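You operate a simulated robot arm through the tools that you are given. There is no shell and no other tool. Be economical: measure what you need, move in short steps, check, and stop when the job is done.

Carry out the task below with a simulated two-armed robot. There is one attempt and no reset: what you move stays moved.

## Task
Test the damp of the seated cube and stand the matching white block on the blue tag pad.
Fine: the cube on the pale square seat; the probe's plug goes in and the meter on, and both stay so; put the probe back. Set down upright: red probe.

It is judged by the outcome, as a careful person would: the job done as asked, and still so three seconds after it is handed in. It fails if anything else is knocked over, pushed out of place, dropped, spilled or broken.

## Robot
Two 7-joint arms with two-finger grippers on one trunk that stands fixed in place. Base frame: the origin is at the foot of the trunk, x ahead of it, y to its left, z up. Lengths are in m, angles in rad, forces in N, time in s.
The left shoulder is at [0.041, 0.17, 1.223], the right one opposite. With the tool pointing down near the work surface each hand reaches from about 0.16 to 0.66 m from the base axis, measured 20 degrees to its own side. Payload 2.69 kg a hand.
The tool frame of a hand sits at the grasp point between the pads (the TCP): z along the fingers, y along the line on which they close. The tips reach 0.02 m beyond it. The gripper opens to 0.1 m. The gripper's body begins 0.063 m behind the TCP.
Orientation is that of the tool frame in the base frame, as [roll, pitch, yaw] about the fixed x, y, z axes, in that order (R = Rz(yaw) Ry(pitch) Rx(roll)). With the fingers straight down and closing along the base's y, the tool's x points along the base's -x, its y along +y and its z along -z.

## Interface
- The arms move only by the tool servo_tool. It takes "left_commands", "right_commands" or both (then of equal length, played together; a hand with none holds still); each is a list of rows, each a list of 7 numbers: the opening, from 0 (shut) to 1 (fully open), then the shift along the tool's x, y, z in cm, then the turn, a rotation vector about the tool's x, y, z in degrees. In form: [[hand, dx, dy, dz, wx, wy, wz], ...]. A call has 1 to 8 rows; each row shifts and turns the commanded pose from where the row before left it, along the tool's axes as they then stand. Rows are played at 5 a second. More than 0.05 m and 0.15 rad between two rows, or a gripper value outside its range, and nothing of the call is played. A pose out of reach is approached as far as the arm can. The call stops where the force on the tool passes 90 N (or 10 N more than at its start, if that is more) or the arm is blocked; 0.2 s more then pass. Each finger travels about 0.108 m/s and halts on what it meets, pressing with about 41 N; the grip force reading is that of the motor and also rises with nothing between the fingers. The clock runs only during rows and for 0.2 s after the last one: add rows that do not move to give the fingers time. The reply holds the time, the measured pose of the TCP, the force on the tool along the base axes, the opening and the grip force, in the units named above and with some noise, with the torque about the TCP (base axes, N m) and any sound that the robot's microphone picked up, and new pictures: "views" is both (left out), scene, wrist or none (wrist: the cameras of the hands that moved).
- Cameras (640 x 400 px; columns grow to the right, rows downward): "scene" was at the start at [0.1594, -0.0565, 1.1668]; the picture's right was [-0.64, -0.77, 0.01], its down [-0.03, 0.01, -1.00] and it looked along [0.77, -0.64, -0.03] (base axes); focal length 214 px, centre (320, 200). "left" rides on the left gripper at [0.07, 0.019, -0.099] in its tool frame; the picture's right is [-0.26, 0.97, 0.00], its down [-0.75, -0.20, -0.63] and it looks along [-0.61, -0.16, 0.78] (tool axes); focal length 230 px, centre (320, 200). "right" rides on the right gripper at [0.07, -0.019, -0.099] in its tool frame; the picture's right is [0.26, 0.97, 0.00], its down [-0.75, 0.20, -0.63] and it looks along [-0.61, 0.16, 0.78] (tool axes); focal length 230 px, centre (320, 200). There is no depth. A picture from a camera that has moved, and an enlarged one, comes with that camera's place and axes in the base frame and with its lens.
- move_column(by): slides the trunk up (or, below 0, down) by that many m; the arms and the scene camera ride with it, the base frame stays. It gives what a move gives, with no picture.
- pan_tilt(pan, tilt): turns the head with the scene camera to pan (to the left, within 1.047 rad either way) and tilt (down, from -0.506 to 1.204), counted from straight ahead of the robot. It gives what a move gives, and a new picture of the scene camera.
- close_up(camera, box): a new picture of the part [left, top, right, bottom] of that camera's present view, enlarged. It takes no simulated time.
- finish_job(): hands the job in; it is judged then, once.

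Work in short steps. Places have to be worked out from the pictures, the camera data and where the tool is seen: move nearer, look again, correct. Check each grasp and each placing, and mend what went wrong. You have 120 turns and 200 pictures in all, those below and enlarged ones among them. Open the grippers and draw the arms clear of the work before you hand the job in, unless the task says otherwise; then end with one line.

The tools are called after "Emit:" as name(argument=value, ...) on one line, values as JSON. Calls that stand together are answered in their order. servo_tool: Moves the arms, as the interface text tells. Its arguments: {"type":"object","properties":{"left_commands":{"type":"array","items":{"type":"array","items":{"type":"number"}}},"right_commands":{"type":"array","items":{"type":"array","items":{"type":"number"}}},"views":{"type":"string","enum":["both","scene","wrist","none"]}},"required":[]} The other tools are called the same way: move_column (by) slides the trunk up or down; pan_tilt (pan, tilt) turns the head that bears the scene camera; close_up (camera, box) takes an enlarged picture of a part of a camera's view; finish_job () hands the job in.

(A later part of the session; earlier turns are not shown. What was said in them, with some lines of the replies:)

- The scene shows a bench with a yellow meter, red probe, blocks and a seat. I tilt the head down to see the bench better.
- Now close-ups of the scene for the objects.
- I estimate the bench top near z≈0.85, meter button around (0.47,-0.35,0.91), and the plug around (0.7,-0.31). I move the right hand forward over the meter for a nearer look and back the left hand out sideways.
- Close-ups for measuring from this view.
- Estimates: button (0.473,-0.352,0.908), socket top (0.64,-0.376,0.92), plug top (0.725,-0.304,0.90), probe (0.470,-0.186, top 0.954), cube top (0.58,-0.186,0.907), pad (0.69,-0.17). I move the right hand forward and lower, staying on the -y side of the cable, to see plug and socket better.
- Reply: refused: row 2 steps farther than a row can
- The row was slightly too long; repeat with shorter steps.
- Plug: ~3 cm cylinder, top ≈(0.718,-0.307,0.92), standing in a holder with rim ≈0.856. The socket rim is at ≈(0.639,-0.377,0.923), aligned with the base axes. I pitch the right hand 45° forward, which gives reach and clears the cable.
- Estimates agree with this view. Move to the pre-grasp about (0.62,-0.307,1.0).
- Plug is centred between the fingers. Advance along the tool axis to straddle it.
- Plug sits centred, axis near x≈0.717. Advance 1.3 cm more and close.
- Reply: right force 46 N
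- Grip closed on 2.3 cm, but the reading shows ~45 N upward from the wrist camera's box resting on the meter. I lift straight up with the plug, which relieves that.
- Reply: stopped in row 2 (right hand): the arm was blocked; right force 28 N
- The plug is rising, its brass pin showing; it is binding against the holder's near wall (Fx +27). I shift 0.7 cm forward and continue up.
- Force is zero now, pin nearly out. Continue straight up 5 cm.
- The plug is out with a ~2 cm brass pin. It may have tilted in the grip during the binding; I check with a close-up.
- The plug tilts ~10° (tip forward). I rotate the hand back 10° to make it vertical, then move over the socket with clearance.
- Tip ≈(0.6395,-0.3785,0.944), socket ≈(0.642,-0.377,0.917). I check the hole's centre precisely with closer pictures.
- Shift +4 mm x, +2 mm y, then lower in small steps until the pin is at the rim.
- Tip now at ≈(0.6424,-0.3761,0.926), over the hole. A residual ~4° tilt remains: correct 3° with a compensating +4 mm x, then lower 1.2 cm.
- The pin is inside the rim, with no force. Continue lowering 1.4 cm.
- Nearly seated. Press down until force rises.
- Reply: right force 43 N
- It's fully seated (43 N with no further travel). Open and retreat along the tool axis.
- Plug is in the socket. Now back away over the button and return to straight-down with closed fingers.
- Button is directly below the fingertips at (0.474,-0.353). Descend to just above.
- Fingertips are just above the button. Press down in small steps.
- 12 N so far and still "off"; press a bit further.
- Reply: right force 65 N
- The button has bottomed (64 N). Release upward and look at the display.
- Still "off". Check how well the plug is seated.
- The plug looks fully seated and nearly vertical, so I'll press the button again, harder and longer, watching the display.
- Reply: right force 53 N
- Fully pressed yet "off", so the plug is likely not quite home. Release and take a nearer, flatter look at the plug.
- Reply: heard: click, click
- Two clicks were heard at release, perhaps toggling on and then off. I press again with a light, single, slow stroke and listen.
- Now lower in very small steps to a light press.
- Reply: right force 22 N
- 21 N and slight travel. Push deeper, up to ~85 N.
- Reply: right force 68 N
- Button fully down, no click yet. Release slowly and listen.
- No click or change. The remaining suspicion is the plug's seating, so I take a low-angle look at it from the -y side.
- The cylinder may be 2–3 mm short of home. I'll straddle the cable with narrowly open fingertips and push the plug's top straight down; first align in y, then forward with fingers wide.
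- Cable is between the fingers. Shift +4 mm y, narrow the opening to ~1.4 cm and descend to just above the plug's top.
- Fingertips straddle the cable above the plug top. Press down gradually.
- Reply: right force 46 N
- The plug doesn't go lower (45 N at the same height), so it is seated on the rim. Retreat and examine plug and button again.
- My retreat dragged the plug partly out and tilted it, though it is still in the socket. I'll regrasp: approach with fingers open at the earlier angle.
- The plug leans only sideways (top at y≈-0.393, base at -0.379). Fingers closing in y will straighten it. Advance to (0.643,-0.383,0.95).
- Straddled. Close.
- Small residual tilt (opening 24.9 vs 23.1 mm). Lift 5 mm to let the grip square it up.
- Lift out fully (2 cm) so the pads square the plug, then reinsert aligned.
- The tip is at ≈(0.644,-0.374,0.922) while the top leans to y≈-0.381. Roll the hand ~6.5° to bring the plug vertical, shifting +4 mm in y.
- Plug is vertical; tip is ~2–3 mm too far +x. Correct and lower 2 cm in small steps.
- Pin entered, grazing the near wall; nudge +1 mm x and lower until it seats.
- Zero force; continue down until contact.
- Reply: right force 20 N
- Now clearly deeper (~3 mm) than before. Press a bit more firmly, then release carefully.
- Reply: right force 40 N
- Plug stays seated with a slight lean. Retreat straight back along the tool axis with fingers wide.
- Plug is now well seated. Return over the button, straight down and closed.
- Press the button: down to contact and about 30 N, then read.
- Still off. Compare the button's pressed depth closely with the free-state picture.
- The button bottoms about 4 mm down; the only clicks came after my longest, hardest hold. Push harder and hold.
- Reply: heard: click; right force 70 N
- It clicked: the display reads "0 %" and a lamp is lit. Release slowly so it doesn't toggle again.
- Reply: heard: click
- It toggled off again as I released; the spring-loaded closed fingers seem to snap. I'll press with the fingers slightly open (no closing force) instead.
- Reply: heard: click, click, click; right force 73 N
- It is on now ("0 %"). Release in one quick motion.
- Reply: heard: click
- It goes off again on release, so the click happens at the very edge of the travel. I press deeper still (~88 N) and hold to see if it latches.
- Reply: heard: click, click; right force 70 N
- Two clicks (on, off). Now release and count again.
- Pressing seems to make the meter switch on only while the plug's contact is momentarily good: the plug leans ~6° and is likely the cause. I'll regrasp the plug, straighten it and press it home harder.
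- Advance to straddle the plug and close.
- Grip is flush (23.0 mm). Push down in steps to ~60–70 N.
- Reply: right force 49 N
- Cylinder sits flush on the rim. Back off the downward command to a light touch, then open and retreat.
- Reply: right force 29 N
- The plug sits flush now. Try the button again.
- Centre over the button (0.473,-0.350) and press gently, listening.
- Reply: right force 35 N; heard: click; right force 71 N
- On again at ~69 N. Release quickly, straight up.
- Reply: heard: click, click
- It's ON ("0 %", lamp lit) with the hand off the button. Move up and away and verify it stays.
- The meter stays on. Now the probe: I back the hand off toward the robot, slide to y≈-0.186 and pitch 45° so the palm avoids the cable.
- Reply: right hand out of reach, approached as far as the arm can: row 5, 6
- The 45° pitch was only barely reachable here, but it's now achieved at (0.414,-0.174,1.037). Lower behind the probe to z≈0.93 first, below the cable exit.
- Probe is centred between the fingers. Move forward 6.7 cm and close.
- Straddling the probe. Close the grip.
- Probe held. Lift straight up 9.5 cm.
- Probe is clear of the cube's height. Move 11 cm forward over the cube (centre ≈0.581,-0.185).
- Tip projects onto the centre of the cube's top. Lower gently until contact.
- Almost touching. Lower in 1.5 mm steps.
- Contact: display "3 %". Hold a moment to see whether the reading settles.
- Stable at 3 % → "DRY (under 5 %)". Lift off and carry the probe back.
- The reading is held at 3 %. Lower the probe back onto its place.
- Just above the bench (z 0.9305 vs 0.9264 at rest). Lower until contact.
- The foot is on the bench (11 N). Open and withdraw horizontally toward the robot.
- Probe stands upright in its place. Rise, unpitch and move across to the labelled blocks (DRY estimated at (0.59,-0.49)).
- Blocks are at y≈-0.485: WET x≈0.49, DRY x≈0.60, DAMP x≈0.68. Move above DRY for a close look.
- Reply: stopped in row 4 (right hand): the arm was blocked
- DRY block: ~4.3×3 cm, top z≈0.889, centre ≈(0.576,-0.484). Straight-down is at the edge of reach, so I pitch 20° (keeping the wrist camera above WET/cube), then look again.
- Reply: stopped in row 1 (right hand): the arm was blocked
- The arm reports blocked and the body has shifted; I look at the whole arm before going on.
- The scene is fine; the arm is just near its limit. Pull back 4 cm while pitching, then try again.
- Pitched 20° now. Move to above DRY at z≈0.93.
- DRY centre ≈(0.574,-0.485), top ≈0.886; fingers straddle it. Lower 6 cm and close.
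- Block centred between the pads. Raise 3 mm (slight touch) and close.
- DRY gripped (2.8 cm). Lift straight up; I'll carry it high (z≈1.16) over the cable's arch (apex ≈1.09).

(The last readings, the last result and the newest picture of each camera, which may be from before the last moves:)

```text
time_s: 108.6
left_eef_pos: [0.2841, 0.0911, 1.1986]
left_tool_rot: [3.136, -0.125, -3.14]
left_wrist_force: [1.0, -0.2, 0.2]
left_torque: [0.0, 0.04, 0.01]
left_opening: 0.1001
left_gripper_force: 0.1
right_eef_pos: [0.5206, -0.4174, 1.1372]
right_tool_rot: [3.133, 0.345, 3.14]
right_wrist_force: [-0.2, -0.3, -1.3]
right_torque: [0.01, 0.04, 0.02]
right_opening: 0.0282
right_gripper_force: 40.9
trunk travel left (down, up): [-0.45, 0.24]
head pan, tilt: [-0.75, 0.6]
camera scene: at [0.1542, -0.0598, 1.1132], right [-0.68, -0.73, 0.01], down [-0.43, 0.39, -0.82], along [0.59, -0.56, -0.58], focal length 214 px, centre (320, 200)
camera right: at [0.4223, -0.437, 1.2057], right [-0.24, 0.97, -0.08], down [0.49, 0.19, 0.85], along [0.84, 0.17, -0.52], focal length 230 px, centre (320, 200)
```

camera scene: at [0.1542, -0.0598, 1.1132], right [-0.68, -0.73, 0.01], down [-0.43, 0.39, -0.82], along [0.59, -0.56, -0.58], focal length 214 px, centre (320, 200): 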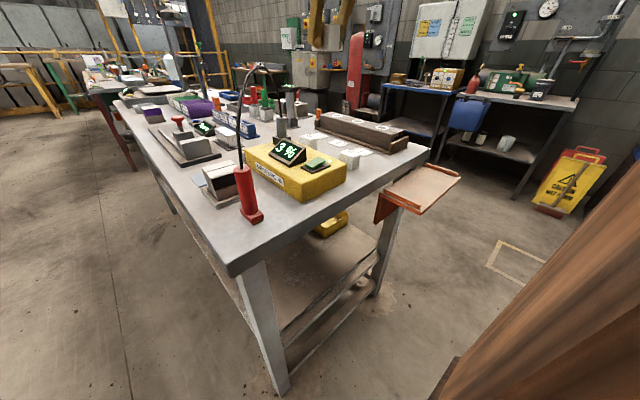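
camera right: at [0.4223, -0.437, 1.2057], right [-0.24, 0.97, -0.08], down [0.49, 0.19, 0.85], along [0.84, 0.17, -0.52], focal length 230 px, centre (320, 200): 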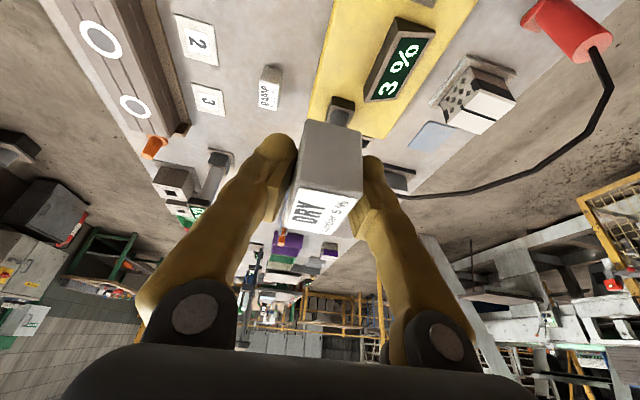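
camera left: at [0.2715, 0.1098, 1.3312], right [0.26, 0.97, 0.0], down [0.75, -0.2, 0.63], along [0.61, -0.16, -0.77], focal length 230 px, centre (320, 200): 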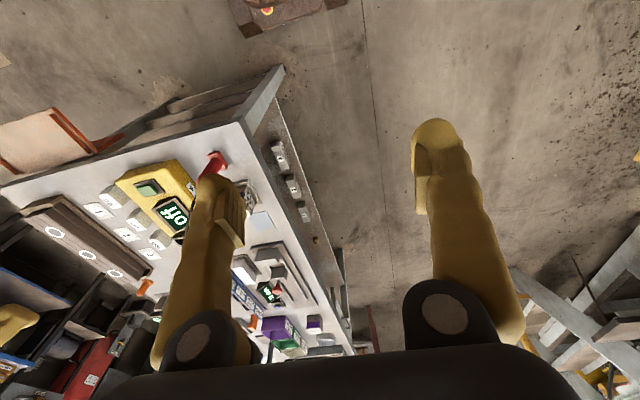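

Pad centre ≈(0.69,-0.167). Rise 3.5 cm more and cross above the cable in +y.

Emit:
servo_tool(right_commands=[[0, -1.2, 0, -3.3, 0, 0, 0], [0, 0, 4, 0, 0, 0, 0], [0, 0, 4.3, 0, 0, 0, 0], [0, 0, 4.3, 0, 0, 0, 0], [0, 0, 4.3, 0, 0, 0, 0], [0, 0, 4.2, 0, 0, 0, 0], [0, 0, 4, 0, 0, 0, 0], [0, 0, 0, 0, 0, 0, 0]], views="both")

```text
time_s: 110.4
left_eef_pos: [0.2838, 0.09, 1.1981]
left_tool_rot: [3.137, -0.123, 3.141]
left_wrist_force: [-0.4, -0.8, 0.3]
left_torque: [0.01, 0.0, -0.02]
left_opening: 0.1001
left_gripper_force: 0.0
right_eef_pos: [0.5167, -0.1665, 1.168]
right_tool_rot: [3.133, 0.345, 3.139]
right_wrist_force: [-0.3, -0.1, -0.8]
right_torque: [0.0, 0.01, 0.04]
right_opening: 0.0285
right_gripper_force: 41.1
trunk travel left (down, up): [-0.45, 0.24]
head pan, tilt: [-0.75, 0.6]
camera scene: at [0.1534, -0.0598, 1.1133], right [-0.68, -0.73, 0.01], down [-0.43, 0.39, -0.82], along [0.59, -0.56, -0.58], focal length 214 px, centre (320, 200)
camera right: at [0.4187, -0.1859, 1.2373], right [-0.24, 0.97, -0.08], down [0.49, 0.19, 0.85], along [0.84, 0.17, -0.52], focal length 230 px, centre (320, 200)
```

scene: 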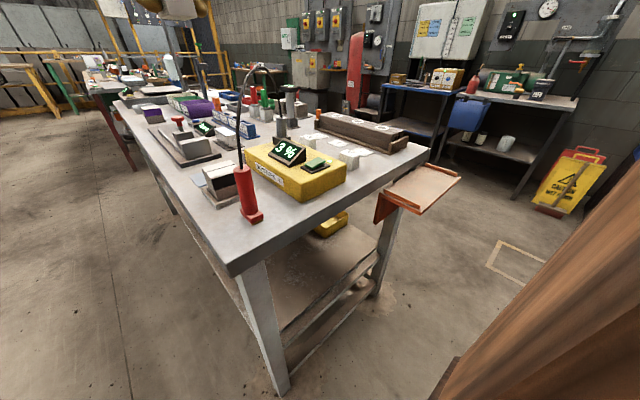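
right: 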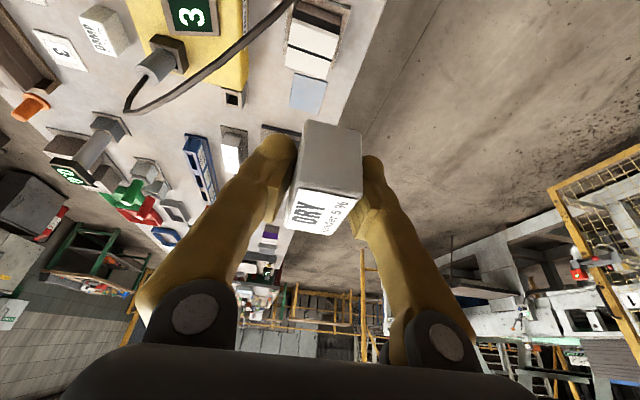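

Pad confirmed ≈(0.692,-0.169). Move forward and down diagonally to (0.692,-0.169,0.95).

Emit:
servo_tool(right_commands=[[0, -1.8, 0, 2, 0, 0, 0], [0, -1.8, 0, 2.5, 0, 0, 0], [0, -1.4, 0, 3.2, 0, 0, 0], [0, -1.2, -0.1, 3.6, 0, 0, 0], [0, -1, -0.1, 3.8, 0, 0, 0], [0, -0.9, 0, 3.8, 0, 0, 0], [0, 0, 0, 0, 0, 0, 0]], views="both")

```text
time_s: 112.0
left_eef_pos: [0.2807, 0.0926, 1.1989]
left_tool_rot: [3.135, -0.124, -3.14]
left_wrist_force: [-0.3, -0.1, -0.9]
left_torque: [0.0, -0.04, 0.03]
left_opening: 0.0999
left_gripper_force: 0.1
right_eef_pos: [0.655, -0.1657, 1.0199]
right_tool_rot: [3.134, 0.347, 3.138]
right_wrist_force: [0.7, -0.2, 0.0]
right_torque: [0.0, -0.02, 0.01]
right_opening: 0.0284
right_gripper_force: 40.9
trunk travel left (down, up): [-0.45, 0.24]
head pan, tilt: [-0.75, 0.6]
camera scene: at [0.1526, -0.0591, 1.1135], right [-0.68, -0.73, 0.01], down [-0.43, 0.39, -0.82], along [0.59, -0.56, -0.57], focal length 214 px, centre (320, 200)
camera right: at [0.557, -0.1846, 1.0889], right [-0.24, 0.97, -0.08], down [0.49, 0.2, 0.85], along [0.84, 0.17, -0.52], focal length 230 px, centre (320, 200)
```

scene: 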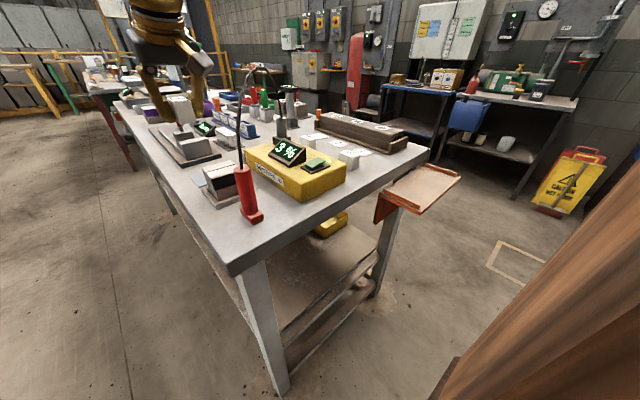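
right: 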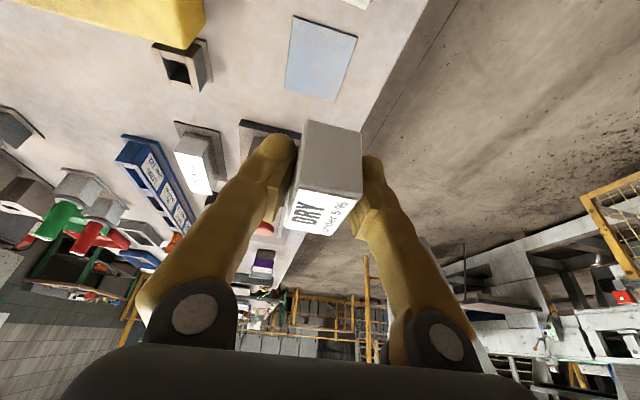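

Pad corners give centre ≈(0.693,-0.175). Continue to z≈0.93 above it.

Emit:
servo_tool(right_commands=[[0, -0.7, -0.3, 3, 0, 0, 0], [0, -0.3, -0.3, 3, 0, 0, 0], [0, 0.3, -0.3, 3.4, 0, 0, 0], [0, 0, 0, 0, 0, 0, 0]], views="both")

Emit:
close_up(camera="scene", box=[120, 60, 300, 220])

```text
time_s: 112.4
left_eef_pos: [0.2602, 0.0933, 1.1891]
left_tool_rot: [3.134, -0.166, -3.141]
left_wrist_force: [-0.8, -0.3, -0.2]
left_torque: [-0.02, -0.1, -0.01]
left_opening: 0.1
left_gripper_force: 0.1
right_eef_pos: [0.6497, -0.1656, 1.0209]
right_tool_rot: [3.134, 0.363, 3.14]
right_wrist_force: [-1.0, -0.2, -0.1]
right_torque: [-0.01, -0.1, -0.04]
right_opening: 0.028
right_gripper_force: 41.4
trunk travel left (down, up): [-0.45, 0.24]
head pan, tilt: [-0.75, 0.6]
stopped in row 1 (right hand): the arm was blocked; the commanded pose is now the measured one
camera scene: at [0.1518, -0.0587, 1.1137], right [-0.68, -0.73, 0.01], down [-0.43, 0.38, -0.82], along [0.59, -0.56, -0.57], focal length 214 px, centre (320, 200)
camera right: at [0.5493, -0.1849, 1.0874], right [-0.24, 0.97, -0.09], down [0.48, 0.2, 0.86], along [0.85, 0.17, -0.51], focal length 230 px, centre (320, 200)
```

scene: 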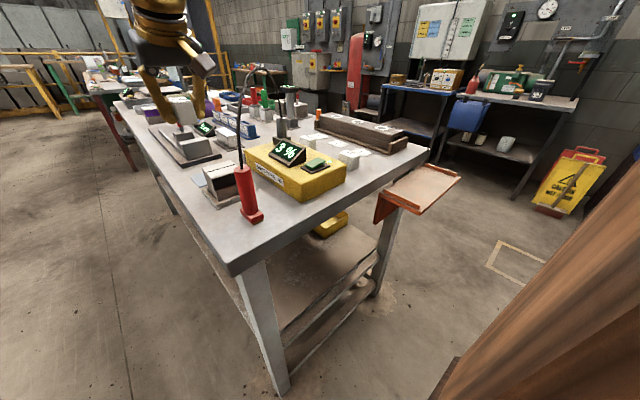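
right: 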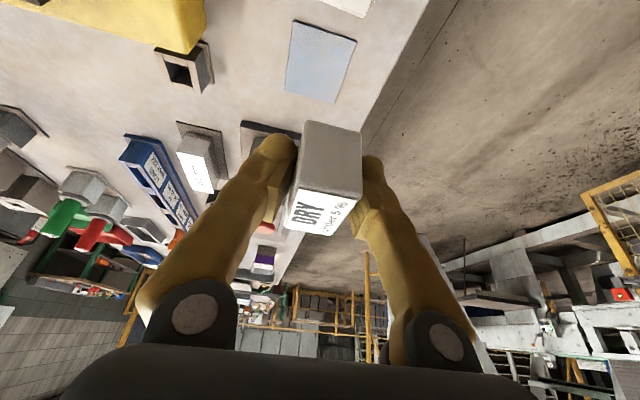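

```text
2.50 times, centred on (210, 140) of scene
camera zoom: at [0.1518, -0.0587, 1.1137], right [-0.68, -0.73, 0.01], down [-0.43, 0.38, -0.82], along [0.59, -0.56, -0.57], focal length 536 px, centre (595, 350)
```

zoom: 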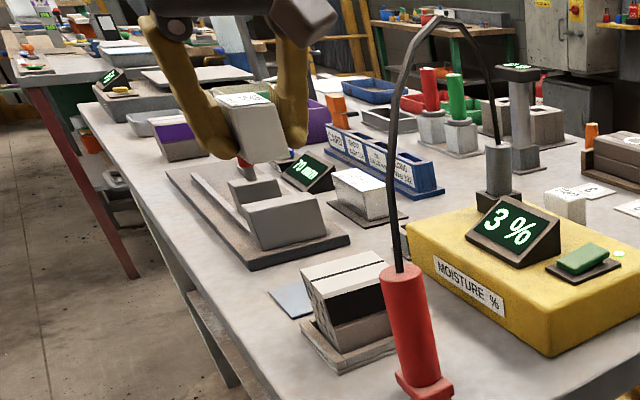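

The block event is the arm nearing full stretch at this height; lower poses reached farther before. Descend straight first, then move forward in small steps.

Emit:
servo_tool(right_commands=[[0, 0.8, -0.2, 2, 0, 0.9, 0], [0, 0.8, -0.2, 2, 0, 0, 0], [0, 0.6, -0.2, 1.6, 0, 0, 0], [0, 0, 0, 0, 0, 0, 0]], views="none")

Emit:
close_up(camera="scene", box=[120, 60, 300, 220])

```text
time_s: 113.4
left_eef_pos: [0.2625, 0.0923, 1.1894]
left_tool_rot: [3.134, -0.165, -3.141]
left_wrist_force: [-0.7, 0.5, -0.8]
left_torque: [-0.02, -0.01, 0.0]
left_opening: 0.1
left_gripper_force: 0.1
right_eef_pos: [0.6471, -0.1702, 0.9549]
right_tool_rot: [3.134, 0.348, 3.141]
right_wrist_force: [-0.6, -0.6, 0.0]
right_torque: [-0.01, -0.02, -0.03]
right_opening: 0.0282
right_gripper_force: 40.6
trunk travel left (down, up): [-0.45, 0.24]
head pan, tilt: [-0.75, 0.6]
```

```text
2.50 times, centred on (210, 140) of scene
camera zoom: at [0.153, -0.0591, 1.1134], right [-0.68, -0.73, 0.01], down [-0.43, 0.39, -0.82], along [0.59, -0.56, -0.57], focal length 536 px, centre (595, 350)
```

zoom: 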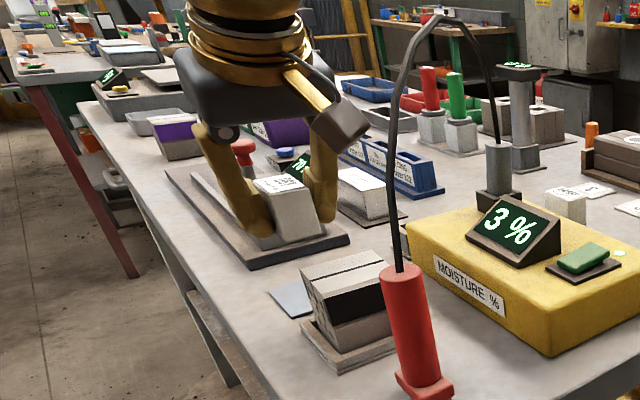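

Now forward gently to above the pad.

Emit:
servo_tool(right_commands=[[0, -0.5, -0.1, 0.8, 0, 0, 0], [0, -0.5, -0.1, 0.8, 0, 0, 0], [0, -0.5, -0.1, 0.8, 0, 0, 0], [0, -0.5, -0.1, 0.8, 0, 0, 0], [0, -0.5, 0, 0.8, 0, 0, 0], [0, -0.5, 0, 0.8, 0, 0, 0], [0, 0, 0, 0, 0, 0, 0]], views="wrist")

Emit:
close_up(camera="scene", box=[120, 60, 300, 220])

```text
time_s: 114.0
left_eef_pos: [0.2386, 0.0924, 1.1814]
left_tool_rot: [3.134, -0.207, -3.141]
left_wrist_force: [-1.9, -0.3, 0.1]
left_torque: [-0.02, -0.11, -0.02]
left_opening: 0.1003
left_gripper_force: 0.1
right_eef_pos: [0.646, -0.1727, 0.9594]
right_tool_rot: [3.136, 0.365, 3.141]
right_wrist_force: [-0.9, -0.4, -1.3]
right_torque: [-0.02, -0.07, 0.02]
right_opening: 0.0284
right_gripper_force: 41.3
trunk travel left (down, up): [-0.45, 0.24]
head pan, tilt: [-0.75, 0.6]
stopped in row 2 (right hand): the arm was blocked; the commanded pose is now the measured one
camera right: at [0.5466, -0.1917, 1.0266], right [-0.24, 0.97, -0.09], down [0.48, 0.2, 0.86], along [0.85, 0.17, -0.51], focal length 230 px, centre (320, 200)
```

right: 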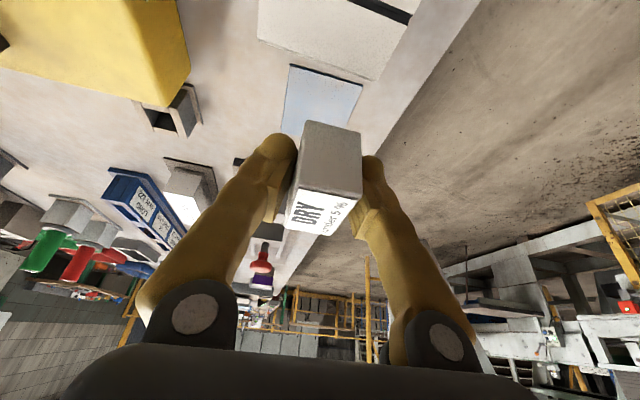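

```text
2.50 times, centred on (210, 140) of scene
camera zoom: at [0.1512, -0.0585, 1.1138], right [-0.68, -0.73, 0.01], down [-0.43, 0.38, -0.82], along [0.59, -0.56, -0.57], focal length 536 px, centre (595, 350)
```

zoom: 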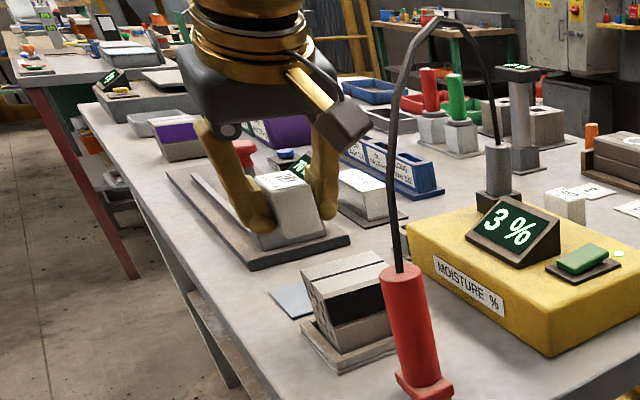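

At y≈-0.17 this pitch can't reach the pad; I need ~45° pitch with some yaw, so I must regrasp. I'll carry DRY back high over the cable to a free spot at the bench front (0.435,-0.48), set it down and regrasp there.

Emit:
servo_tool(right_commands=[[0, 0.4, 0, -3.5, 0, -0.5, 0], [0, 0.7, 0, -4, 0, 0, 0], [0, 0.7, 0, -4, 0, 0, 0], [0, 0.8, 0, -4.2, 0, 0, 0], [0, 0.8, 0, -4.2, 0, 0, 0], [0, 0.9, 0, -4.2, 0, 0, 0], [0, 0, 0, 0, 0, 0, 0]], views="none")

```text
time_s: 115.6
left_eef_pos: [0.2435, 0.0932, 1.1809]
left_tool_rot: [3.135, -0.206, 3.141]
left_wrist_force: [-0.6, -0.6, -0.1]
left_torque: [0.01, 0.04, -0.02]
left_opening: 0.0998
left_gripper_force: 0.1
right_eef_pos: [0.5217, -0.1714, 1.1676]
right_tool_rot: [3.135, 0.369, 3.139]
right_wrist_force: [0.8, 0.2, -0.7]
right_torque: [-0.01, 0.01, 0.01]
right_opening: 0.0284
right_gripper_force: 40.9
trunk travel left (down, up): [-0.45, 0.24]
head pan, tilt: [-0.75, 0.6]
```

Emit:
servo_tool(right_commands=[[0, 1.0, -4.4, -0.4, 0, 0, 0], [0, 1.0, -4.4, -0.4, 0, 0, 0], [0, 1.0, -4.4, -0.4, 0, 0, 0], [0, 1.0, -4.4, -0.4, 0, 0, 0], [0, 1.1, -4.4, -0.4, 0, 0, 0], [0, 1.2, -4.4, -0.4, 0, 1.4, 0], [0, 1.2, -4.4, -0.4, 0, 0, 0], [0, 0, 0, 0, 0, 0, 0]], views="none")

```text
time_s: 117.4
left_eef_pos: [0.2425, 0.0943, 1.1805]
left_tool_rot: [3.136, -0.207, 3.14]
left_wrist_force: [1.3, 0.0, -0.7]
left_torque: [-0.02, -0.02, -0.01]
left_opening: 0.0998
left_gripper_force: 0.1
right_eef_pos: [0.4421, -0.4817, 1.1611]
right_tool_rot: [3.134, 0.347, -3.141]
right_wrist_force: [-0.4, 0.9, 0.2]
right_torque: [-0.06, 0.0, -0.01]
right_opening: 0.0282
right_gripper_force: 41.4
trunk travel left (down, up): [-0.45, 0.24]
head pan, tilt: [-0.75, 0.6]
```

At (0.442,-0.482,1.161), pitch right. Descend to just above the bench at x≈0.436.

Emit:
servo_tool(right_commands=[[0, 1.4, 0, 3.5, 0, 0, 0], [0, 1.4, 0, 3.5, 0, 0, 0], [0, 1.4, 0, 3.5, 0, 0, 0], [0, 1.35, 0, 3.5, 0, 0, 0], [0, 1.35, 0, 3.5, 0, 0, 0], [0, 1.3, 0, 3.5, 0, 0, 0], [0, 1.2, 0, 3.4, 0, 0, 0], [0, 0, 0, 0, 0, 0, 0]], views="wrist")

```text
time_s: 119.2
left_eef_pos: [0.242, 0.0929, 1.182]
left_tool_rot: [3.134, -0.206, -3.14]
left_wrist_force: [-0.7, -1.4, 0.2]
left_torque: [-0.01, -0.01, -0.04]
left_opening: 0.1
left_gripper_force: 0.2
right_eef_pos: [0.4353, -0.4809, 0.8988]
right_tool_rot: [3.132, 0.345, 3.14]
right_wrist_force: [-0.1, -0.2, 0.7]
right_torque: [-0.01, 0.01, 0.02]
right_opening: 0.0283
right_gripper_force: 41.3
trunk travel left (down, up): [-0.45, 0.24]
head pan, tilt: [-0.75, 0.6]
camera right: at [0.3371, -0.5002, 0.9675], right [-0.24, 0.97, -0.08], down [0.49, 0.19, 0.85], along [0.84, 0.17, -0.52], focal length 230 px, centre (320, 200)
```

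right: 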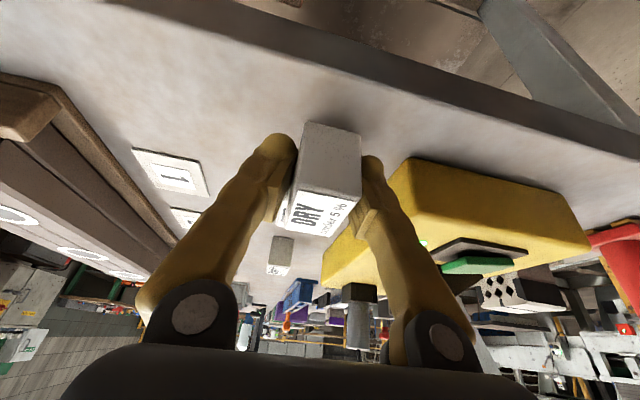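

Space is clear. Lower onto the bench (expected contact at z≈0.874).

Emit:
servo_tool(right_commands=[[0, 0.41, 0, 1.13, 0, 0, 0], [0, 0.27, 0, 0.75, 0, 0, 0], [0, 0.1, 0, 0.28, 0, 0, 0], [0, 0.07, 0, 0.19, 0, 0, 0], [0, 0, 0, 0, 0, 0, 0]], views="none")

```text
time_s: 120.4
left_eef_pos: [0.2422, 0.0918, 1.1822]
left_tool_rot: [3.136, -0.206, 3.141]
left_wrist_force: [-0.1, -0.5, 0.5]
left_torque: [-0.02, 0.01, -0.01]
left_opening: 0.0999
left_gripper_force: 0.1
right_eef_pos: [0.4366, -0.4807, 0.8752]
right_tool_rot: [3.133, 0.346, 3.14]
right_wrist_force: [0.1, -0.5, -0.6]
right_torque: [0.03, -0.02, -0.02]
right_opening: 0.0284
right_gripper_force: 40.5
trunk travel left (down, up): [-0.45, 0.24]
head pan, tilt: [-0.75, 0.6]
```

Not touching yet; a couple more millimetres.

Emit:
servo_tool(right_commands=[[0, 0.04, 0, 0.1, 0, 0, 0], [0, 0.04, 0, 0.1, 0, 0, 0], [0, 0.04, 0, 0.1, 0, 0, 0], [0, 0, 0, 0, 0, 0, 0]], views="none")

```text
time_s: 121.4
left_eef_pos: [0.2406, 0.0939, 1.1829]
left_tool_rot: [3.134, -0.204, 3.141]
left_wrist_force: [-1.4, -0.1, -0.3]
left_torque: [0.0, 0.01, 0.03]
left_opening: 0.0998
left_gripper_force: 0.1
right_eef_pos: [0.4363, -0.48, 0.873]
right_tool_rot: [3.135, 0.351, 3.141]
right_wrist_force: [0.1, -4.4, 17.7]
right_torque: [-0.15, 0.17, -0.02]
right_opening: 0.0282
right_gripper_force: 41.0
trunk travel left (down, up): [-0.45, 0.24]
head pan, tilt: [-0.75, 0.6]
```

Contact (18 N). Open, then pitch the open hand a further 25° around the block and raise 1 cm.

Emit:
servo_tool(right_commands=[[0, -0.06, 0, -0.17, 0, 0, 0], [0.3, 0, 0, 0, 0, 0, 0], [0.6, 0, 0, 0, 0, 0, 0], [0.6, -0.3, 0, -0.9, 0, 0, 0], [0.6, 0, 0, 0, 0, -8.2, 0], [0.6, 0, 0, 0, 0, -8.2, 0], [0.6, 0, 0, 0, 0, -8.2, 0], [0.6, 0, 0, 0, 0, 0, 0]], views="wrist")

```text
time_s: 123.2
left_eef_pos: [0.2437, 0.0926, 1.1817]
left_tool_rot: [3.136, -0.207, 3.141]
left_wrist_force: [-0.4, -0.1, 0.4]
left_torque: [0.05, 0.05, 0.01]
left_opening: 0.1
left_gripper_force: 0.1
right_eef_pos: [0.437, -0.4809, 0.8821]
right_tool_rot: [3.129, 0.775, 3.134]
right_wrist_force: [-0.2, -0.5, 0.9]
right_torque: [0.02, 0.01, -0.01]
right_opening: 0.0601
right_gripper_force: 0.0
trunk travel left (down, up): [-0.45, 0.24]
head pan, tilt: [-0.75, 0.6]
camera right: at [0.3183, -0.4988, 0.9044], right [-0.19, 0.97, -0.17], down [0.09, 0.19, 0.98], along [0.98, 0.17, -0.13], focal length 230 px, centre (320, 200)
```

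right: 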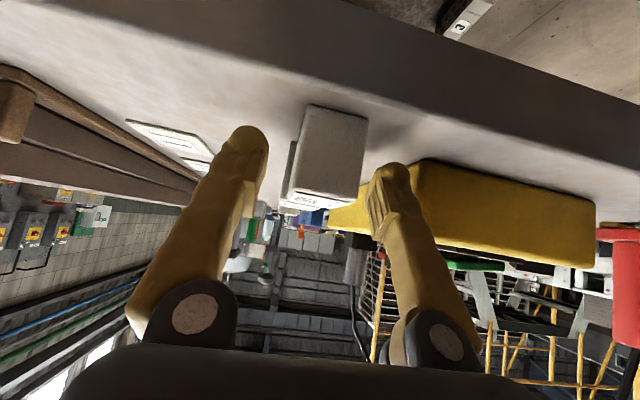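

Block stands upright between the fingers at the new pitch. Close and lift.

Emit:
servo_tool(right_commands=[[0.3, 0, 0, 0, 0, 0, 0], [0, 0, 0, 0, 0, 0, 0], [0, 0, 0, 0, 0, 0, 0], [0, 0, 0, 0, 0, 0, 0], [0, -1.4, 0, -1.43, 0, 0, 0], [0, -2.1, 0, -2.14, 0, 0, 0], [0, -2.8, 0, -2.86, 0, 0, 0], [0, 0, 0, 0, 0, 0, 0]], views="none")

```text
time_s: 125.0
left_eef_pos: [0.2423, 0.0926, 1.1811]
left_tool_rot: [3.132, -0.205, -3.141]
left_wrist_force: [-0.5, 0.1, -0.1]
left_torque: [0.02, 0.01, 0.0]
left_opening: 0.0999
left_gripper_force: 0.0
right_eef_pos: [0.4359, -0.4812, 0.9712]
right_tool_rot: [3.128, 0.775, 3.134]
right_wrist_force: [-0.1, -0.2, -0.4]
right_torque: [0.0, 0.02, 0.02]
right_opening: 0.0282
right_gripper_force: 41.2
trunk travel left (down, up): [-0.45, 0.24]
head pan, tilt: [-0.75, 0.6]
```

Held firmly. Rise to z≈1.17 while moving to x≈0.52.

Emit:
servo_tool(right_commands=[[0, -4, 0, -1.7, 0, 0, 0], [0, -4, 0, -1.7, 0, 0, 0], [0, -4, 0, -1.7, 0, 0, 0], [0, -4, 0, -1.7, 0, 0, 0], [0, -4, 0, -1.7, 0, 0, 0], [0, 0, 0, 0, 0, 0, 0]], views="none")

```text
time_s: 126.4
left_eef_pos: [0.2428, 0.0922, 1.1811]
left_tool_rot: [3.134, -0.206, 3.141]
left_wrist_force: [-0.6, -0.6, 0.1]
left_torque: [-0.02, 0.0, 0.01]
left_opening: 0.0999
left_gripper_force: 0.0
right_eef_pos: [0.5197, -0.4835, 1.1731]
right_tool_rot: [3.128, 0.775, 3.134]
right_wrist_force: [0.2, -0.6, -0.2]
right_torque: [0.05, 0.0, -0.02]
right_opening: 0.0283
right_gripper_force: 41.5
trunk travel left (down, up): [-0.45, 0.24]
head pan, tilt: [-0.75, 0.6]
```

Cross over the cable in +y, drifting to x≈0.60.

Emit:
servo_tool(right_commands=[[0, -0.8, 4.4, 0.8, 0, 0, 0], [0, -0.8, 4.4, 0.8, 0, 0, 0], [0, -0.8, 4.4, 0.8, 0, 0, 0], [0, -0.8, 4.4, 0.8, 0, 0, 0], [0, -0.8, 4.4, 0.8, 0, 0, 0], [0, -0.8, 4.4, 0.8, 0, 0, 0], [0, -0.8, 4.4, 0.8, 0, 0, 0], [0, 0, 0, 0, 0, 0, 0]], views="none")

```text
time_s: 128.2
left_eef_pos: [0.2405, 0.0927, 1.1808]
left_tool_rot: [3.133, -0.205, 3.141]
left_wrist_force: [0.1, -0.5, 0.1]
left_torque: [0.04, -0.01, -0.01]
left_opening: 0.0999
left_gripper_force: 0.0
right_eef_pos: [0.5976, -0.1754, 1.1776]
right_tool_rot: [3.13, 0.774, 3.134]
right_wrist_force: [0.0, -0.6, -0.4]
right_torque: [0.02, -0.04, 0.02]
right_opening: 0.0281
right_gripper_force: 41.0
trunk travel left (down, up): [-0.45, 0.24]
head pan, tilt: [-0.75, 0.6]
```

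The block is above the cube area at 45° pitch, but the wrist camera would hit the cube when lowering. I try rolling the hand about its own axis so that the camera rides on the upper side.

Emit:
servo_tool(right_commands=[[0, 0, 0, 0, 0, 0, 8.5], [0, 0, 0, 0, 0, 0, 8.5], [0, 0, 0, 0, 0, 0, 8.5], [0, 0, 0, 0, 0, 0, 8.5], [0, 0, 0, 0, 0, 0, 8.5], [0, 0, 0, 0, 0, 0, 8.5], [0, 0, 0, 0, 0, 0, 8.5], [0, 0, 0, 0, 0, 0, 0]], views="none")

```text
time_s: 130.0
left_eef_pos: [0.2428, 0.0926, 1.1812]
left_tool_rot: [3.134, -0.206, -3.141]
left_wrist_force: [-0.8, -1.0, -0.5]
left_torque: [-0.01, 0.01, -0.01]
left_opening: 0.1002
left_gripper_force: 0.1
right_eef_pos: [0.5981, -0.1745, 1.1762]
right_tool_rot: [2.438, 0.357, 1.97]
right_wrist_force: [0.3, -0.9, -0.3]
right_torque: [-0.02, 0.01, -0.01]
right_opening: 0.0284
right_gripper_force: 41.6
trunk travel left (down, up): [-0.45, 0.24]
head pan, tilt: [-0.75, 0.6]
```

Rolling would lay the block flat, so I undo it. The cable's upward arch is evidently only drawn, so a yawed approach (+28°) at 45° pitch works: the camera then clears the cube. Undo the roll first and lower the trunk slightly for reach.

Emit:
servo_tool(right_commands=[[0, 0, 0, 0, 0, 0, -8.5], [0, 0, 0, 0, 0, 0, -8.5], [0, 0, 0, 0, 0, 0, -8.5], [0, 0, 0, 0, 0, 0, -8.5], [0, 0, 0, 0, 0, 0, -8.5], [0, 0, 0, 0, 0, 0, -8.5], [0, 0, 0, 0, 0, 0, -8.5], [0, 0, 0, 0, 0, 0, 0]], views="none")

Emit:
servo_tool(right_commands=[[0, 0, 0, 0, -4.9, 0, -5], [0, 0, 0, 0, -4.9, 0, -5], [0, 0, 0, 0, -4.9, 0, -5], [0, 0, 0, 0, -4.9, 0, -5], [0, 0, 0, 0, 0, 0, 0]], views="none")

Emit:
move_column(by=-0.08)

```text
time_s: 131.8
left_eef_pos: [0.2427, 0.0934, 1.1812]
left_tool_rot: [3.136, -0.206, -3.141]
left_wrist_force: [0.3, -1.0, -0.2]
left_torque: [-0.01, 0.01, -0.01]
left_opening: 0.1001
left_gripper_force: 0.1
right_eef_pos: [0.5976, -0.1745, 1.1749]
right_tool_rot: [3.134, 0.775, 3.14]
right_wrist_force: [0.2, -0.3, -0.4]
right_torque: [0.0, -0.02, -0.02]
right_opening: 0.0284
right_gripper_force: 40.6
trunk travel left (down, up): [-0.45, 0.24]
head pan, tilt: [-0.75, 0.6]
```

```text
time_s: 133.0
left_eef_pos: [0.2411, 0.0936, 1.1815]
left_tool_rot: [3.134, -0.206, 3.141]
left_wrist_force: [0.0, -0.1, -0.8]
left_torque: [-0.02, -0.04, 0.0]
left_opening: 0.0997
left_gripper_force: 0.2
right_eef_pos: [0.5969, -0.1754, 1.1762]
right_tool_rot: [3.133, 0.778, -2.655]
right_wrist_force: [0.0, -0.2, -0.9]
right_torque: [-0.02, -0.02, -0.01]
right_opening: 0.0284
right_gripper_force: 40.6
trunk travel left (down, up): [-0.45, 0.24]
head pan, tilt: [-0.75, 0.6]
```

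```text
time_s: 134.1
left_eef_pos: [0.2421, 0.0931, 1.1026]
left_tool_rot: [3.135, -0.201, 3.141]
left_wrist_force: [0.3, -1.1, 0.4]
left_torque: [0.0, 0.02, 0.03]
left_opening: 0.0999
left_gripper_force: 0.1
right_eef_pos: [0.5978, -0.1754, 1.0971]
right_tool_rot: [3.132, 0.779, -2.658]
right_wrist_force: [0.1, 0.1, -0.4]
right_torque: [0.02, 0.0, -0.01]
right_opening: 0.0281
right_gripper_force: 41.2
trunk travel left (down, up): [-0.37, 0.32]
head pan, tilt: [-0.75, 0.6]
```

Yaw is +28°, trunk lowered. Move to above the pad at (0.690,-0.178,0.93).

Emit:
servo_tool(right_commands=[[0, 0.8, -1.1, 3.2, 0, 0, 0], [0, 1.1, -1.0, 3.5, 0, 0, 0], [0, 1.3, -0.9, 3.6, 0, 0, 0], [0, 1.4, -0.8, 3.6, 0, 0, 0], [0, 1.45, -0.75, 3.6, 0, 0, 0], [0, 0, 0, 0, 0, 0, 0]], views="wrist")

```text
time_s: 135.5
left_eef_pos: [0.2415, 0.0929, 1.1014]
left_tool_rot: [3.134, -0.203, -3.141]
left_wrist_force: [0.0, -0.4, -0.4]
left_torque: [0.01, 0.02, 0.02]
left_opening: 0.1
left_gripper_force: 0.0
right_eef_pos: [0.6867, -0.1767, 0.9305]
right_tool_rot: [3.131, 0.779, -2.659]
right_wrist_force: [-0.6, 0.2, -0.3]
right_torque: [-0.01, 0.01, -0.02]
right_opening: 0.0284
right_gripper_force: 41.4
trunk travel left (down, up): [-0.37, 0.32]
head pan, tilt: [-0.75, 0.6]
camera right: at [0.5912, -0.2491, 0.9514], right [-0.62, 0.77, -0.17], down [-0.01, 0.21, 0.98], along [0.79, 0.6, -0.12], focal length 230 px, centre (320, 200)
```

right: 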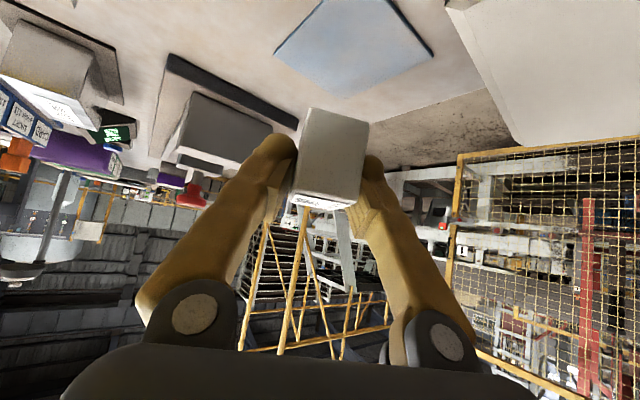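

Projected, the block lands at the pad's centre. Lower straight down.

Emit:
servo_tool(right_commands=[[0, 1.0, 0, 1.0, 0, 0, 0], [0, 1.0, 0, 1.0, 0, 0, 0], [0, 0.7, 0, 0.7, 0, 0, 0], [0, 0.2, 0, 0.2, 0, 0, 0], [0, 0, 0, 0, 0, 0, 0]], views="none")

```text
time_s: 136.7
left_eef_pos: [0.2425, 0.0933, 1.1015]
left_tool_rot: [3.135, -0.206, 3.14]
left_wrist_force: [-0.1, -0.5, 0.3]
left_torque: [0.0, -0.01, 0.02]
left_opening: 0.1
left_gripper_force: 0.1
right_eef_pos: [0.6886, -0.1765, 0.8888]
right_tool_rot: [3.131, 0.778, -2.66]
right_wrist_force: [-0.2, 0.4, 0.3]
right_torque: [-0.03, -0.03, -0.02]
right_opening: 0.0284
right_gripper_force: 41.1
trunk travel left (down, up): [-0.37, 0.32]
head pan, tilt: [-0.75, 0.6]
```

Close to contact (expected ≈0.885). Last millimetres.

Emit:
servo_tool(right_commands=[[0, 0.12, 0, 0.12, 0, 0, 0], [0, 0.1, 0, 0.1, 0, 0, 0], [0, 0.08, 0, 0.08, 0, 0, 0], [0, 0, 0, 0, 0, 0, 0]], views="none")

```text
time_s: 137.7
left_eef_pos: [0.2414, 0.093, 1.1021]
left_tool_rot: [3.135, -0.201, 3.141]
left_wrist_force: [-1.2, 0.3, 0.2]
left_torque: [-0.01, 0.02, 0.01]
left_opening: 0.1
left_gripper_force: 0.1
right_eef_pos: [0.6908, -0.178, 0.8858]
right_tool_rot: [3.131, 0.779, -2.658]
right_wrist_force: [-0.9, 0.0, 4.2]
right_torque: [-0.02, 0.08, -0.01]
right_opening: 0.0284
right_gripper_force: 40.6
trunk travel left (down, up): [-0.37, 0.32]
head pan, tilt: [-0.75, 0.6]
```

Contact. Open gently and retreat back-up along the tool axis.

Emit:
servo_tool(right_commands=[[0.32, 0, 0, 0, 0, 0, 0], [0.45, 0, 0, 0, 0, 0, 0], [0.6, 0, 0, 0, 0, 0, 0], [0.6, 0, 0, 0, 0, 0, 0], [0.6, 0, 0, -2.5, 0, 0, 0], [0.6, 0, 0, -4, 0, 0, 0], [0.6, 0, 0, -4, 0, 0, 0], [0.6, -1, 0, -3, 0, 0, 0]], views="wrist")

```text
time_s: 139.5
left_eef_pos: [0.2415, 0.0933, 1.1029]
left_tool_rot: [3.134, -0.203, -3.141]
left_wrist_force: [-0.5, 0.5, 0.0]
left_torque: [0.01, -0.01, 0.0]
left_opening: 0.0998
left_gripper_force: 0.1
right_eef_pos: [0.6083, -0.2211, 0.9907]
right_tool_rot: [3.129, 0.779, -2.66]
right_wrist_force: [-0.4, 0.8, -0.8]
right_torque: [-0.02, 0.01, -0.01]
right_opening: 0.06
right_gripper_force: 0.1
trunk travel left (down, up): [-0.37, 0.32]
head pan, tilt: [-0.75, 0.6]
camera right: at [0.5121, -0.2939, 1.0114], right [-0.62, 0.77, -0.17], down [-0.01, 0.21, 0.98], along [0.79, 0.6, -0.13], focal length 230 px, centre (320, 200)
```

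right: 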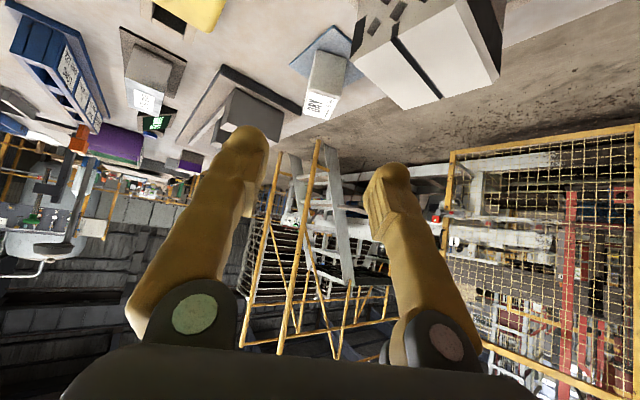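

The DRY block stands upright on the blue pad. Raise the arm clear.

Emit:
servo_tool(right_commands=[[0.6, -2.4, 0, -2.6, 0, 0, 0], [0.6, -2.4, 0, -3, 0, 0, 0], [0.6, -2.4, 0, -3.5, 0, 0, 0], [0.6, -2.4, 0, -3.5, 0, 0, 0], [0.6, -2.4, 0, -3.5, 0, 0, 0], [0.6, 0, -4, 0, 0, 0, 0], [0.6, 0, -4, 0, 0, 0, 0], [0.6, 0, -4, 0, 0, 0, 0]], views="scene")

Emit:
close_up(camera="scene", box=[170, 60, 390, 220])

```text
time_s: 141.3
left_eef_pos: [0.2424, 0.0919, 1.1016]
left_tool_rot: [3.133, -0.204, 3.141]
left_wrist_force: [-0.3, -0.7, 0.8]
left_torque: [0.02, 0.03, -0.02]
left_opening: 0.0999
left_gripper_force: 0.2
right_eef_pos: [0.6462, -0.3428, 1.1882]
right_tool_rot: [3.129, 0.78, -2.661]
right_wrist_force: [0.6, -0.3, 0.9]
right_torque: [0.03, -0.02, 0.03]
right_opening: 0.0601
right_gripper_force: 0.2
trunk travel left (down, up): [-0.37, 0.32]
head pan, tilt: [-0.75, 0.6]
camera scene: at [0.1526, -0.0602, 1.0332], right [-0.68, -0.73, 0.01], down [-0.43, 0.39, -0.82], along [0.59, -0.56, -0.58], focal length 214 px, centre (320, 200)
```

scene: 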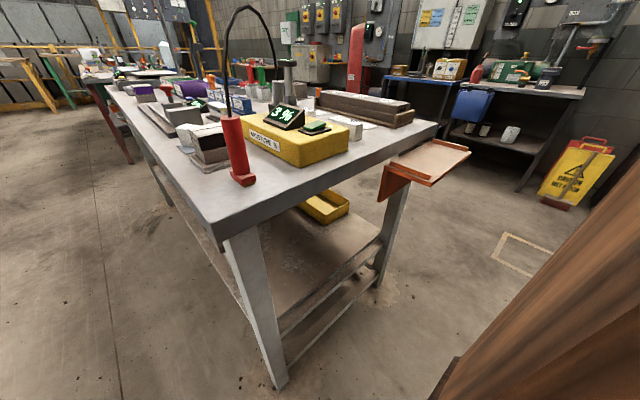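

```text
2.50 times, centred on (280, 140) of scene
camera zoom: at [0.1526, -0.0602, 1.0332], right [-0.68, -0.73, 0.01], down [-0.43, 0.39, -0.82], along [0.59, -0.56, -0.58], focal length 536 px, centre (420, 350)
```

zoom: 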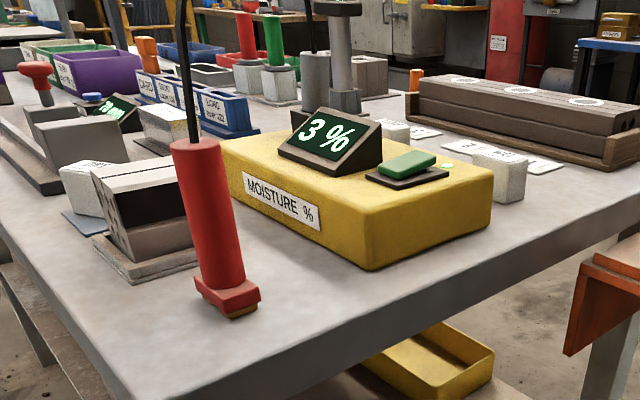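

The meter is on and shows 3 %, the plug is in its socket, the probe stands upright in its place, and DRY stands on the blue pad. WET and DAMP are where they were, and both grippers are open and clear of the work. Handing in.

Emit:
finish_job()

```text
The job is handed in.
```

The cube read 3 %, so I stood the DRY block (under 5 %) on the blue pad, with the plug in, the meter on and the red probe upright back in its place.
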